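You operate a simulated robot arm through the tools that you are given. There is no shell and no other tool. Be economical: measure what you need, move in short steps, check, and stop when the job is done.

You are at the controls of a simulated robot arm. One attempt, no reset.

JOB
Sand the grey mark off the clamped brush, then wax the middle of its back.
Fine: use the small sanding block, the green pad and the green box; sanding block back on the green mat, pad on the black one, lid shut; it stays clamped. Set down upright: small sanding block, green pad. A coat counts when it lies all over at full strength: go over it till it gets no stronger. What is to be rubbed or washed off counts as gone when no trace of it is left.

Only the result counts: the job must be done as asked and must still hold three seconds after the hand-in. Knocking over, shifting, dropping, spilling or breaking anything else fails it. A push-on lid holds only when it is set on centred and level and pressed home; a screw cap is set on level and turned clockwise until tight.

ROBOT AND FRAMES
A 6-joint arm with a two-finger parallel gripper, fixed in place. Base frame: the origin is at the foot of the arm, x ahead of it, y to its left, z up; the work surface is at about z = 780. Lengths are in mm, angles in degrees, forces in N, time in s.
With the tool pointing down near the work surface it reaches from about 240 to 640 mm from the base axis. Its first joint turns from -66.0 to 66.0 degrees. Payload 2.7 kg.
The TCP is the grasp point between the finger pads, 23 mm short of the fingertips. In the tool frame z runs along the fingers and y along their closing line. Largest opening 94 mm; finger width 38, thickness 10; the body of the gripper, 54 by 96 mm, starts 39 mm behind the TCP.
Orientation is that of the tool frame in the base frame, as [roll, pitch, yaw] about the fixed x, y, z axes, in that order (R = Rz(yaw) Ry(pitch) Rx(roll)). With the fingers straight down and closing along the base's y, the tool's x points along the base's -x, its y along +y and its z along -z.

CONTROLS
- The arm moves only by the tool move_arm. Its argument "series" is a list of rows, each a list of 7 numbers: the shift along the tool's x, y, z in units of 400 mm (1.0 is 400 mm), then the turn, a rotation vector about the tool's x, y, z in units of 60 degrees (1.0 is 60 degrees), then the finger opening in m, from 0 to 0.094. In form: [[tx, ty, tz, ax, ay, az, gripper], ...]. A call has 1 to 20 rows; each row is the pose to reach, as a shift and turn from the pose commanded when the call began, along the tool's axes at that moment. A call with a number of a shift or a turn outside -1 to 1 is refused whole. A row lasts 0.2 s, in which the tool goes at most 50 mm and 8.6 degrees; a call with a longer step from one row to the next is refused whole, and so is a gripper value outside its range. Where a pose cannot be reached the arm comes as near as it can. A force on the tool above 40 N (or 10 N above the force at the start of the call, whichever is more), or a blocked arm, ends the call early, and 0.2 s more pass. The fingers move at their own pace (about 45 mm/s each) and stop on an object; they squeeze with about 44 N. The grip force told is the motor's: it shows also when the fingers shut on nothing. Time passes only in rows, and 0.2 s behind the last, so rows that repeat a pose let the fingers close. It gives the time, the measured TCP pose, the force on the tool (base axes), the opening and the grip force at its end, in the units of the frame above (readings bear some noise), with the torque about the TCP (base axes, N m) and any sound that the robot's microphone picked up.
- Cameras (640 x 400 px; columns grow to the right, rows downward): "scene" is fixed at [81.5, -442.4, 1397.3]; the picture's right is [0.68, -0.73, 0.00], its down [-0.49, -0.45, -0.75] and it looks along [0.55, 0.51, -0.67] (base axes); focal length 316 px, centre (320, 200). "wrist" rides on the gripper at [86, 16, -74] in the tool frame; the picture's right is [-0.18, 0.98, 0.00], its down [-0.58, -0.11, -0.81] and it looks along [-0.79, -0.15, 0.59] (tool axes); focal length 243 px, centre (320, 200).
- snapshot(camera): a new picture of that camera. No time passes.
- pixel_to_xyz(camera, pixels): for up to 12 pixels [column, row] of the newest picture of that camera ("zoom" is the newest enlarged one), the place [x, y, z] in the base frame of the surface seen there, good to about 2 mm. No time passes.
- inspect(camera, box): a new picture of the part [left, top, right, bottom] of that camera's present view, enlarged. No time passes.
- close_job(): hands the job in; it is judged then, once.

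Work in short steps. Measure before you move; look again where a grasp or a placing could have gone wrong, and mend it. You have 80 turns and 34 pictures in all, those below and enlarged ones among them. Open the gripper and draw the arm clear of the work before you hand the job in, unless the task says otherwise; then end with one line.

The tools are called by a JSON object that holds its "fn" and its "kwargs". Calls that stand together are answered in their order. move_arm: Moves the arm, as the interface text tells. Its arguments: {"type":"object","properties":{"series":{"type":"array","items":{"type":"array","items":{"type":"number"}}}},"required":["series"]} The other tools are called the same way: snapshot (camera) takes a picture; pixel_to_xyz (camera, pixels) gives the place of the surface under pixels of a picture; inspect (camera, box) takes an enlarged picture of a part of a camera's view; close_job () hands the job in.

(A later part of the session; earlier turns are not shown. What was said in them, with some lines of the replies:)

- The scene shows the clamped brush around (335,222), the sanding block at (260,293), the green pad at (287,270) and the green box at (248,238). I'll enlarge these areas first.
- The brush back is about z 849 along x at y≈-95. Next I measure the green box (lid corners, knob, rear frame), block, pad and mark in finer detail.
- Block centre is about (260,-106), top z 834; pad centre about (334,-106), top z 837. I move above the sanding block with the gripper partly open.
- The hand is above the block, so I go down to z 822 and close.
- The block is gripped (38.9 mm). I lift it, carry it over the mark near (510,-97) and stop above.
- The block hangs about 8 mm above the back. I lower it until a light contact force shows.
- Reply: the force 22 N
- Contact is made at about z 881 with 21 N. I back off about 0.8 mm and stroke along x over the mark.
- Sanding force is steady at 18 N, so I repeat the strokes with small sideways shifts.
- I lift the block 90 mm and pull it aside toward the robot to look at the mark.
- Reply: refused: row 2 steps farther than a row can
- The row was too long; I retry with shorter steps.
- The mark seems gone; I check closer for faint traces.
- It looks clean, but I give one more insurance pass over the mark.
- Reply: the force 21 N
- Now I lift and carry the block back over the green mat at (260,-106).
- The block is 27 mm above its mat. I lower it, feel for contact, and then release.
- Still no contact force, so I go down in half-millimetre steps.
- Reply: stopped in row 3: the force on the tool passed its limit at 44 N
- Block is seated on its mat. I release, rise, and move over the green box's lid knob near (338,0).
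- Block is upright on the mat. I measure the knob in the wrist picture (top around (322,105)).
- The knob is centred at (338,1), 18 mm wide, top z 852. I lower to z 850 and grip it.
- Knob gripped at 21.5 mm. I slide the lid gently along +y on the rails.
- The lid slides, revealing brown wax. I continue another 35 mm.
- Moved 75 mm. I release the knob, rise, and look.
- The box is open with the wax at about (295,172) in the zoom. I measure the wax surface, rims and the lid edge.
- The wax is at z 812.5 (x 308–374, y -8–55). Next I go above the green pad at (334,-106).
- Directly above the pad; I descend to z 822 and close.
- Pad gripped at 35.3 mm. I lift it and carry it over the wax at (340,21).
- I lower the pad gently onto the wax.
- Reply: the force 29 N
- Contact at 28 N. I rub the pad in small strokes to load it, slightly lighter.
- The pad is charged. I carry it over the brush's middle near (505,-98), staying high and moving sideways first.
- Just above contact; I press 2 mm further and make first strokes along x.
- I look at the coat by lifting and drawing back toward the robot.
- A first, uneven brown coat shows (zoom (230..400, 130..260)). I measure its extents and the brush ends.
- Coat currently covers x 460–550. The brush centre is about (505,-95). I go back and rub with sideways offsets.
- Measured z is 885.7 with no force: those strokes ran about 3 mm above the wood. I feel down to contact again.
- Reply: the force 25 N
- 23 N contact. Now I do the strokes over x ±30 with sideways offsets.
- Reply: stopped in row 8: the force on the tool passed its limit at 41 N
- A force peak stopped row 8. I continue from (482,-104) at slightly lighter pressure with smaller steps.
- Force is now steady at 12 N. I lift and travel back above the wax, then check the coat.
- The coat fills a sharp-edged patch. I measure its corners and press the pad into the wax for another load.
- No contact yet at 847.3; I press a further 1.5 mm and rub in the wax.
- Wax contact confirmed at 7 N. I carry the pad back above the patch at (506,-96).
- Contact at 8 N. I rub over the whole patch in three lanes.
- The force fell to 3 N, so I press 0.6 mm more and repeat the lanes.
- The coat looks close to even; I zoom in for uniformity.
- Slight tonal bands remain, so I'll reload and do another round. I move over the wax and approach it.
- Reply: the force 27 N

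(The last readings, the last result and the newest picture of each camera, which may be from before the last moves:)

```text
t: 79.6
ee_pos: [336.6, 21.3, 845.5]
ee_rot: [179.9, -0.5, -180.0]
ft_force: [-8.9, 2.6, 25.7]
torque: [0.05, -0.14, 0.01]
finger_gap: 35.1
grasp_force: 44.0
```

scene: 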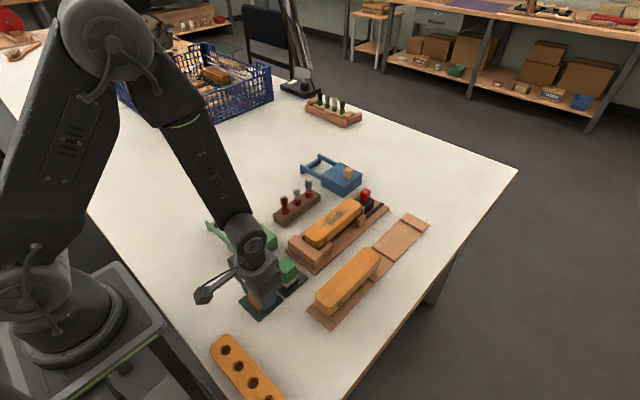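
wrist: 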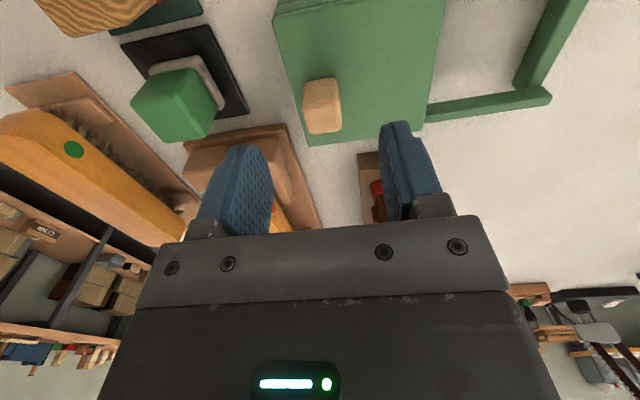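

Well loaded at 26 N. Back to the brush patch.

{"fn": "move_arm", "kwargs": {"series": [[0, 0, -0.1, 0, 0, 0, 0.025], [0, 0, -0.19, 0, 0, 0, 0.025], [0, -0.1, -0.21, 0, 0, 0, 0.025], [0, -0.2, -0.21, 0, 0, 0, 0.025], [0, -0.292, -0.21, 0, 0, 0, 0.025], [-0.11, -0.292, -0.21, 0, 0, 0, 0.025], [-0.22, -0.292, -0.21, 0, 0, 0, 0.025], [-0.33, -0.292, -0.21, 0, 0, 0, 0.025], [-0.423, -0.292, -0.2, 0, 0, 0, 0.025], [-0.423, -0.292, -0.12, 0, 0, 0, 0.025], [-0.423, -0.292, -0.094, 0, 0, 0, 0.025], [-0.423, -0.292, -0.094, 0, 0, 0, 0.025]]}}

```text
t: 82.2
ee_pos: [507.2, -94.8, 881.0]
ee_rot: [180.0, -0.3, -179.8]
ft_force: [-0.4, -0.7, 0.0]
torque: [-0.04, 0.01, -0.03]
finger_gap: 35.3
grasp_force: 44.3
```

Not quite touching (pad seated slightly higher in the grip). I press 1.6 mm and rub in wider lanes.

{"fn": "move_arm", "kwargs": {"series": [[0, 0, 0.004, 0, 0, 0, 0.025], [0.04, 0, 0.004, 0, 0, 0, 0.025], [0.085, 0, 0.004, 0, 0, 0, 0.025], [0.085, 0.015, 0.004, 0, 0, 0, 0.025], [0.04, 0.015, 0.004, 0, 0, 0, 0.025], [0, 0.015, 0.004, 0, 0, 0, 0.025], [-0.04, 0.015, 0.004, 0, 0, 0, 0.025], [-0.085, 0.015, 0.004, 0, 0, 0, 0.025], [-0.085, 0, 0.004, 0, 0, 0, 0.025], [-0.04, 0, 0.004, 0, 0, 0, 0.025], [0, 0, 0.004, 0, 0, 0, 0.025], [0.04, 0, 0.004, 0, 0, 0, 0.025], [0.085, 0, 0.004, 0, 0, 0, 0.025], [0.085, -0.02, 0.004, 0, 0, 0, 0.025], [0.04, -0.02, 0.004, 0, 0, 0, 0.025], [0, -0.02, 0.004, 0, 0, 0, 0.025], [-0.04, -0.02, 0.004, 0, 0, 0, 0.025], [-0.085, -0.02, 0.004, 0, 0, 0, 0.025], [-0.04, 0, 0.004, 0, 0, 0, 0.025], [0, 0, 0.004, 0, 0, 0, 0.025]]}}

```text
t: 86.4
ee_pos: [508.0, -95.2, 881.1]
ee_rot: [179.9, 0.1, 180.0]
ft_force: [8.3, 0.6, 19.0]
torque: [0.03, -0.32, -0.02]
finger_gap: 35.2
grasp_force: 43.7
```

19 N, firm. I repeat the lanes once more.

{"fn": "move_arm", "kwargs": {"series": [[0, 0, -0.001, 0, 0, 0, 0.025], [0.04, 0, -0.001, 0, 0, 0, 0.025], [0.085, 0, -0.001, 0, 0, 0, 0.025], [0.085, 0.015, -0.001, 0, 0, 0, 0.025], [0.04, 0.015, -0.001, 0, 0, 0, 0.025], [0, 0.015, -0.001, 0, 0, 0, 0.025], [-0.04, 0.015, -0.001, 0, 0, 0, 0.025], [-0.085, 0.015, -0.001, 0, 0, 0, 0.025], [-0.085, 0, -0.001, 0, 0, 0, 0.025], [-0.04, 0, -0.001, 0, 0, 0, 0.025], [0, 0, -0.001, 0, 0, 0, 0.025], [0.04, 0, -0.001, 0, 0, 0, 0.025], [0.085, 0, -0.001, 0, 0, 0, 0.025], [0.085, -0.02, -0.001, 0, 0, 0, 0.025], [0.04, -0.02, -0.001, 0, 0, 0, 0.025], [0, -0.02, -0.001, 0, 0, 0, 0.025], [-0.04, -0.02, -0.001, 0, 0, 0, 0.025], [-0.085, -0.02, -0.001, 0, 0, 0, 0.025], [-0.04, 0, -0.001, 0, 0, 0, 0.025], [0, 0, -0.001, 0, 0, 0, 0.025]]}}

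{"fn": "move_arm", "kwargs": {"series": [[0, 0, -0.1, 0, 0, 0, 0.025], [0.1, 0, -0.12, 0, 0, 0, 0.025], [0.2, 0, -0.12, 0, 0, 0, 0.025], [0.3, 0, -0.12, 0, 0, 0, 0.025], [0.4175, 0, -0.12, 0, 0, 0, 0.025]]}}

{"fn": "inspect", "kwargs": {"camera": "scene", "box": [319, 196, 355, 232]}}

```text
t: 90.6
ee_pos: [506.1, -96.0, 881.6]
ee_rot: [179.9, -0.3, -179.9]
ft_force: [1.9, 1.2, 3.7]
torque: [0.04, -0.17, -0.01]
finger_gap: 35.1
grasp_force: 44.3
```

```text
t: 91.8
ee_pos: [339.4, -97.0, 931.1]
ee_rot: [179.9, -0.2, -179.8]
ft_force: [-0.2, 0.0, -0.2]
torque: [-0.02, -0.03, -0.01]
finger_gap: 35.1
grasp_force: 44.3
```

```text
11.11 times, centred on (337, 214) of scene
```

zoom: 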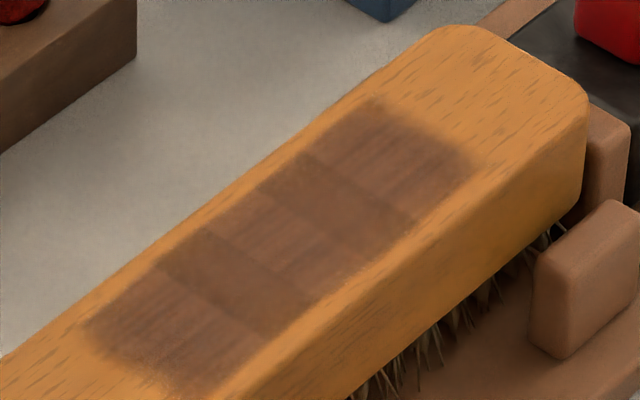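

The patch is unchanged from the previous round in extent and tone, so it is saturated. Now I return the pad over the black mat at (334.5,-105.5).

{"fn": "move_arm", "kwargs": {"series": [[0.012, -0.021, 0.08, 0, 0, 0, 0.025], [0.012, -0.021, 0.17, 0, 0, 0, 0.025], [0.012, -0.021, 0.24, 0, 0, 0, 0.025], [0.012, -0.021, 0.26, 0, 0, 0, 0.025], [0.012, -0.021, 0.26, 0, 0, 0, 0.025]]}}

```text
t: 93.0
ee_pos: [335.5, -103.6, 823.2]
ee_rot: [179.9, -0.3, -179.9]
ft_force: [-0.3, -0.2, -0.4]
torque: [0.01, -0.01, 0.01]
finger_gap: 35.1
grasp_force: 43.7
```

{"fn": "move_arm", "kwargs": {"series": [[0, -0.003, 0.0025, 0, 0, 0, 0.025], [0, -0.003, 0.004, 0, 0, 0, 0.025], [0, -0.003, 0.006, 0, 0, 0, 0.025], [0, -0.003, 0.006, 0, 0, 0, 0.025]]}}

```text
t: 94.0
ee_pos: [335.4, -104.7, 822.5]
ee_rot: [179.9, -0.4, -179.8]
ft_force: [0.4, -0.7, -0.1]
torque: [-0.02, -0.01, 0.01]
finger_gap: 35.2
grasp_force: 44.1
```

Still free; I lower in half-millimetre steps to contact.

{"fn": "move_arm", "kwargs": {"series": [[0, 0, 0.0015, 0, 0, 0, 0.025], [0, 0, 0.003, 0, 0, 0, 0.025], [0, 0, 0.0045, 0, 0, 0, 0.025], [0, 0, 0.0045, 0, 0, 0, 0.025]]}}

```text
t: 95.0
ee_pos: [334.8, -104.8, 820.8]
ee_rot: [179.9, -0.2, -180.0]
ft_force: [-0.1, -0.1, -0.6]
torque: [0.01, -0.01, 0.03]
finger_gap: 34.8
grasp_force: 43.8
```

{"fn": "move_arm", "kwargs": {"series": [[0, 0, 0.0012, 0, 0, 0, 0.025], [0, 0, 0.0024, 0, 0, 0, 0.025], [0, 0, 0.0024, 0, 0, 0, 0.025]]}}

```text
t: 95.8
ee_pos: [335.0, -104.7, 821.0]
ee_rot: [179.9, -0.3, -179.9]
ft_force: [-1.3, 0.1, 11.4]
torque: [-0.04, -0.11, 0.03]
finger_gap: 34.8
grasp_force: 44.2
```

Pad is down with 11 N. I release, rise and go above the lid knob at (338,76).

{"fn": "move_arm", "kwargs": {"series": [[0, 0, 0, 0, 0, 0, 0.06], [0, 0, 0, 0, 0, 0, 0.06], [0, 0, -0.1, 0, 0, 0, 0.06], [0, 0, -0.2, 0, 0, 0, 0.06], [0, 0.1, -0.25, 0, 0, 0, 0.06], [0, 0.2, -0.25, 0, 0, 0, 0.06], [-0.006, 0.3, -0.25, 0, 0, 0, 0.06], [-0.006, 0.4, -0.25, 0, 0, 0, 0.06], [-0.006, 0.45, -0.25, 0, 0, 0, 0.06], [-0.006, 0.45, -0.2, 0, 0, 0, 0.06], [-0.006, 0.45, -0.2, 0, 0, 0, 0.06]]}}

{"fn": "inspect", "kwargs": {"camera": "scene", "box": [200, 190, 320, 310]}}

```text
t: 98.2
ee_pos: [338.1, 73.6, 900.3]
ee_rot: [179.9, -0.3, -180.0]
ft_force: [0.9, -0.1, 0.1]
torque: [0.01, 0.01, -0.04]
finger_gap: 59.8
grasp_force: 0.1
```

```text
3.33 times, centred on (260, 250) of scene
```

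zoom: 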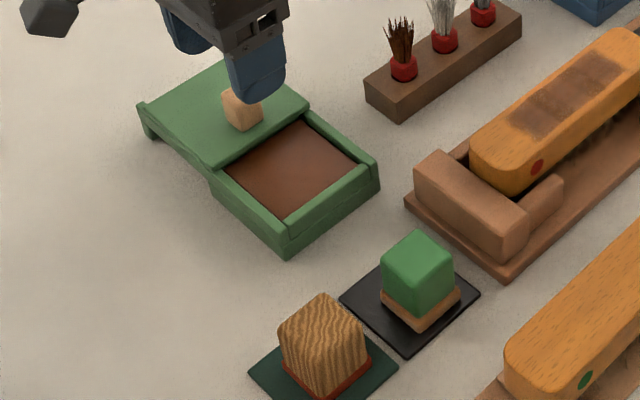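

The pad sits slightly off from where it was; I measure its position and mat.

{"fn": "pixel_to_xyz", "kwargs": {"camera": "zoom", "pixels": [[415, 235], [385, 258], [418, 278], [450, 258], [421, 330], [383, 297], [459, 297], [341, 298], [478, 294], [405, 352], [241, 95], [400, 265]]}}

```text
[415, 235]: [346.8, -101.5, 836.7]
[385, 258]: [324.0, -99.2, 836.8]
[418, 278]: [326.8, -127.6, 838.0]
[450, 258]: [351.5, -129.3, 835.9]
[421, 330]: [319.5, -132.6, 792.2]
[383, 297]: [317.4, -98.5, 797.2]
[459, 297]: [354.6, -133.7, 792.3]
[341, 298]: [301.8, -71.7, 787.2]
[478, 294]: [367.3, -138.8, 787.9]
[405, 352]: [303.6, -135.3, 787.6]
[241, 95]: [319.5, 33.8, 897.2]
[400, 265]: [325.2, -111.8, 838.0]
```

The pad is upright and fully on the mat, about 10 mm off centre; I'll recentre it after the lid. Now grip the knob.

{"fn": "move_arm", "kwargs": {"series": [[0, 0.005, 0.08, 0, 0, 0, 0.06], [0, 0.005, 0.121, 0, 0, 0, 0.06], [0, 0.005, 0.121, 0, 0, 0, 0.06], [0, 0.005, 0.121, 0, 0, 0, 0.01], [0, 0.005, 0.121, 0, 0, 0, 0.01], [0, 0.005, 0.121, 0, 0, 0, 0.01], [0, 0.005, 0.121, 0, 0, 0, 0.01]]}}

```text
t: 99.8
ee_pos: [335.3, 75.3, 852.6]
ee_rot: [179.9, -0.2, -180.0]
ft_force: [0.4, 0.5, -3.8]
torque: [-0.04, -0.14, 0.0]
finger_gap: 21.5
grasp_force: 44.7
```

Gripped. I slide the lid back along -y, up to the original position and slightly against the stop.

{"fn": "move_arm", "kwargs": {"series": [[0, -0.025, 0, 0, 0, 0, 0.01], [0, -0.05, 0, 0, 0, 0, 0.01], [0, -0.075, 0, 0, 0, 0, 0.01], [0, -0.1, 0, 0, 0, 0, 0.01], [0, -0.125, 0, 0, 0, 0, 0.01], [0, -0.15, 0, 0, 0, 0, 0.01], [0, -0.17, 0, 0, 0, 0, 0.01], [0, -0.18, 0, 0, 0, 0, 0.01], [0, -0.186, 0, 0, 0, 0, 0.01], [0, -0.19, 0, 0, 0, 0, 0.01], [0, -0.19, 0, 0, 0, 0, 0.01]]}}

```text
t: 101.1
ee_pos: [337.2, 20.7, 852.6]
ee_rot: [179.9, -0.5, 180.0]
ft_force: [-5.3, 0.6, 7.9]
torque: [-0.01, -0.5, 0.0]
finger_gap: 21.7
grasp_force: 44.8
stopped in row 6: the force on the tool passed its limit at 41 N (the readings are from after the stop); the commanded pose is now the measured one
```

It stopped at y 20.7, likely binding. I retry slower and 0.5 mm higher.

{"fn": "move_arm", "kwargs": {"series": [[0, -0.008, -0.001, 0, 0, 0, 0.01], [0, -0.016, -0.001, 0, 0, 0, 0.01], [0, -0.024, -0.001, 0, 0, 0, 0.01], [0, -0.032, -0.001, 0, 0, 0, 0.01], [0, -0.04, -0.001, 0, 0, 0, 0.01], [0, -0.046, -0.001, 0, 0, 0, 0.01]]}}

{"fn": "inspect", "kwargs": {"camera": "scene", "box": [200, 190, 320, 310]}}

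```text
t: 102.5
ee_pos: [335.3, 0.8, 851.3]
ee_rot: [180.0, -0.3, -180.0]
ft_force: [1.2, 0.0, -9.3]
torque: [-0.06, 0.55, -0.01]
finger_gap: 21.6
grasp_force: 44.8
```

```text
3.33 times, centred on (260, 250) of scene
```

zoom: 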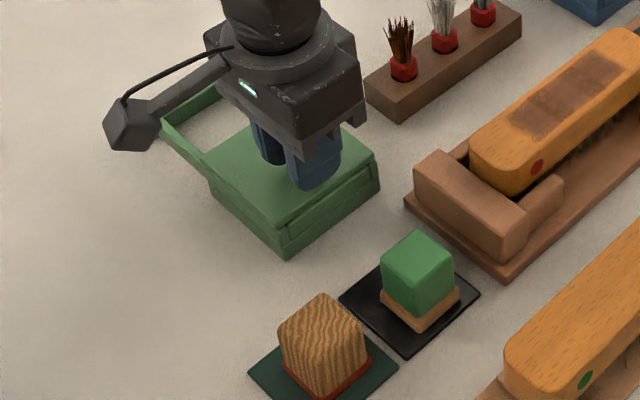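

The lid looks shut. I push a little further to meet any stop.

{"fn": "move_arm", "kwargs": {"series": [[0, -0.003, 0, 0, 0, 0, 0.01], [0, -0.006, 0, 0, 0, 0, 0.01], [0, -0.006, 0, 0, 0, 0, 0.01]]}}

```text
t: 103.3
ee_pos: [337.2, 0.3, 852.0]
ee_rot: [179.9, -0.5, -179.9]
ft_force: [-5.3, 1.9, -14.1]
torque: [-0.01, -1.18, 0.04]
finger_gap: 21.6
grasp_force: 46.0
```

Seated with the lid at its original place. I release, rise, and go above the black mat at (336,-106).

{"fn": "move_arm", "kwargs": {"series": [[0, 0, 0, 0, 0, 0, 0.075], [0, 0, 0, 0, 0, 0, 0.075], [0, 0, 0, 0, 0, 0, 0.075], [0, 0, -0.1, 0, 0, 0, 0.075], [0, 0, -0.18, 0, 0, 0, 0.075], [0, -0.1, -0.18, 0, 0, 0, 0.075], [0, -0.2, -0.18, 0, 0, 0, 0.075], [0, -0.265, -0.18, 0, 0, 0, 0.075], [0, -0.265, -0.08, 0, 0, 0, 0.075], [0, -0.265, -0.08, 0, 0, 0, 0.075]]}}

{"fn": "snapshot", "kwargs": {"camera": "wrist"}}

```text
t: 105.5
ee_pos: [337.9, -104.3, 885.1]
ee_rot: [-180.0, -0.4, 179.9]
ft_force: [-0.6, 0.3, 0.9]
torque: [0.02, 0.01, 0.01]
finger_gap: 75.0
grasp_force: 0.1
```

```text
11 pictures are left
```

wrist: 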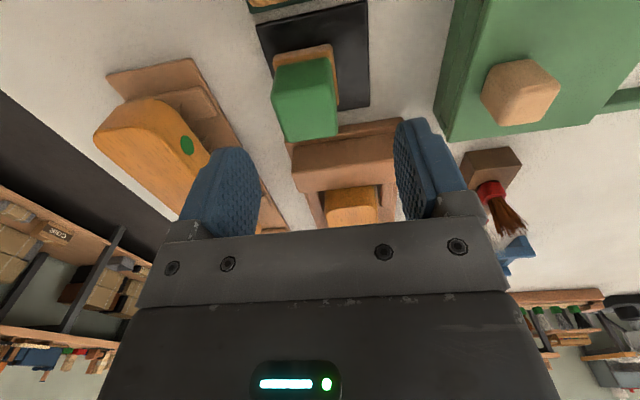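

The pad lies toward the -y edge of the mat. I descend and close to 38 mm so the fingers nudge it to the centre.

{"fn": "move_arm", "kwargs": {"series": [[0.004, 0, 0.08, 0, 0, 0, 0.075], [0.004, 0, 0.155, 0, 0, 0, 0.075], [0.004, 0, 0.155, 0, 0, 0, 0.075], [0.004, 0, 0.155, 0, 0, 0, 0.065], [0.004, 0, 0.155, 0, 0, 0, 0.058], [0.004, 0, 0.155, 0, 0, 0, 0.051], [0.004, 0, 0.155, 0, 0, 0, 0.045], [0.004, 0, 0.155, 0, 0, 0, 0.041], [0.004, 0, 0.155, 0, 0, 0, 0.038], [0.004, 0, 0.155, 0, 0, 0, 0.038], [0.004, 0, 0.155, 0, 0, 0, 0.05], [0.004, 0, 0.155, 0, 0, 0, 0.06], [0.004, 0, 0.155, 0, 0, 0, 0.06]]}}

```text
t: 108.3
ee_pos: [337.2, -106.0, 823.0]
ee_rot: [-180.0, -0.4, -180.0]
ft_force: [0.7, 0.1, 0.3]
torque: [-0.01, -0.01, -0.01]
finger_gap: 60.0
grasp_force: 0.0
```

I rise straight up and draw the arm away toward +y above everything, then inspect.

{"fn": "move_arm", "kwargs": {"series": [[0, 0, -0.1, 0, 0, 0, 0.06], [0, 0, -0.2, 0, 0, 0, 0.06], [0, 0, -0.3, 0, 0, 0, 0.06], [0, 0.1, -0.35, 0, 0, 0, 0.06], [0, 0.2, -0.4, 0, 0, 0, 0.06], [0, 0.3, -0.4, 0, 0, 0, 0.06], [0, 0.4, -0.4, 0, 0, 0, 0.06], [0, 0.5, -0.4, 0, 0, 0, 0.06], [0, 0.6, -0.4, 0, 0, 0, 0.06], [0, 0.7, -0.4, 0, 0, 0, 0.06], [0, 0.7, -0.4, 0, 0, 0, 0.06]]}}

{"fn": "inspect", "kwargs": {"camera": "scene", "box": [200, 190, 340, 325]}}

{"fn": "inspect", "kwargs": {"camera": "scene", "box": [300, 185, 370, 255]}}

```text
t: 110.7
ee_pos: [335.9, 175.7, 981.8]
ee_rot: [-180.0, -0.4, 180.0]
ft_force: [0.1, 0.2, -0.1]
torque: [-0.02, 0.0, 0.02]
finger_gap: 60.1
grasp_force: 0.1
```

```text
2.96 times, centred on (270, 258) of scene
```

zoom: 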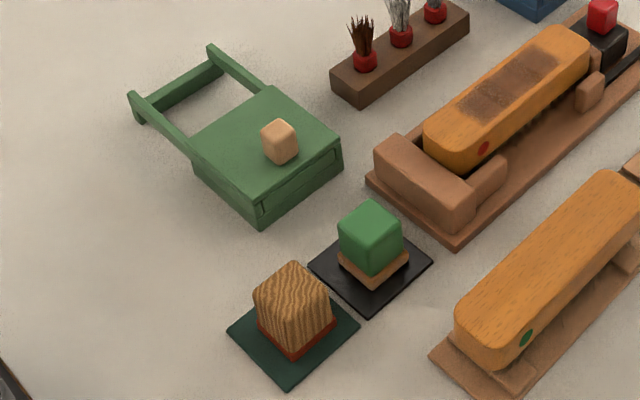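

```text
5.71 times, centred on (335, 220) of scene
```

zoom: 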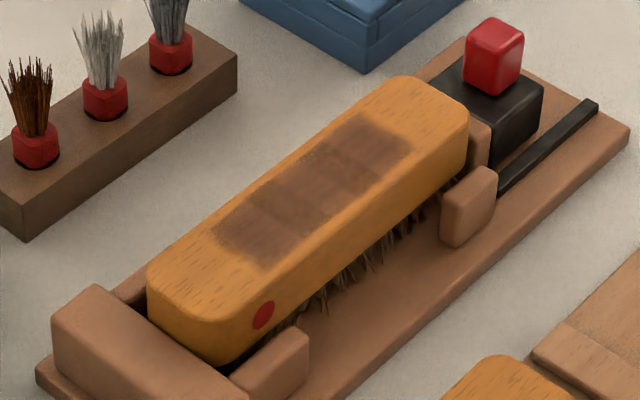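

The lid is back where it started, and both the block and pad stand upright near the centre of their mats. The wax patch has stopped changing, the brush is still clamped, and the arm is clear. I hand in.

{"fn": "close_job", "kwargs": {}}

```text
The job is handed in.
```

I sanded the grey mark off the clamped brush and waxed the middle of its back until the coat got no stronger. The sanding block is upright on the green mat, the pad is upright on the black mat, the green box's lid is shut, and the brush is still clamped.
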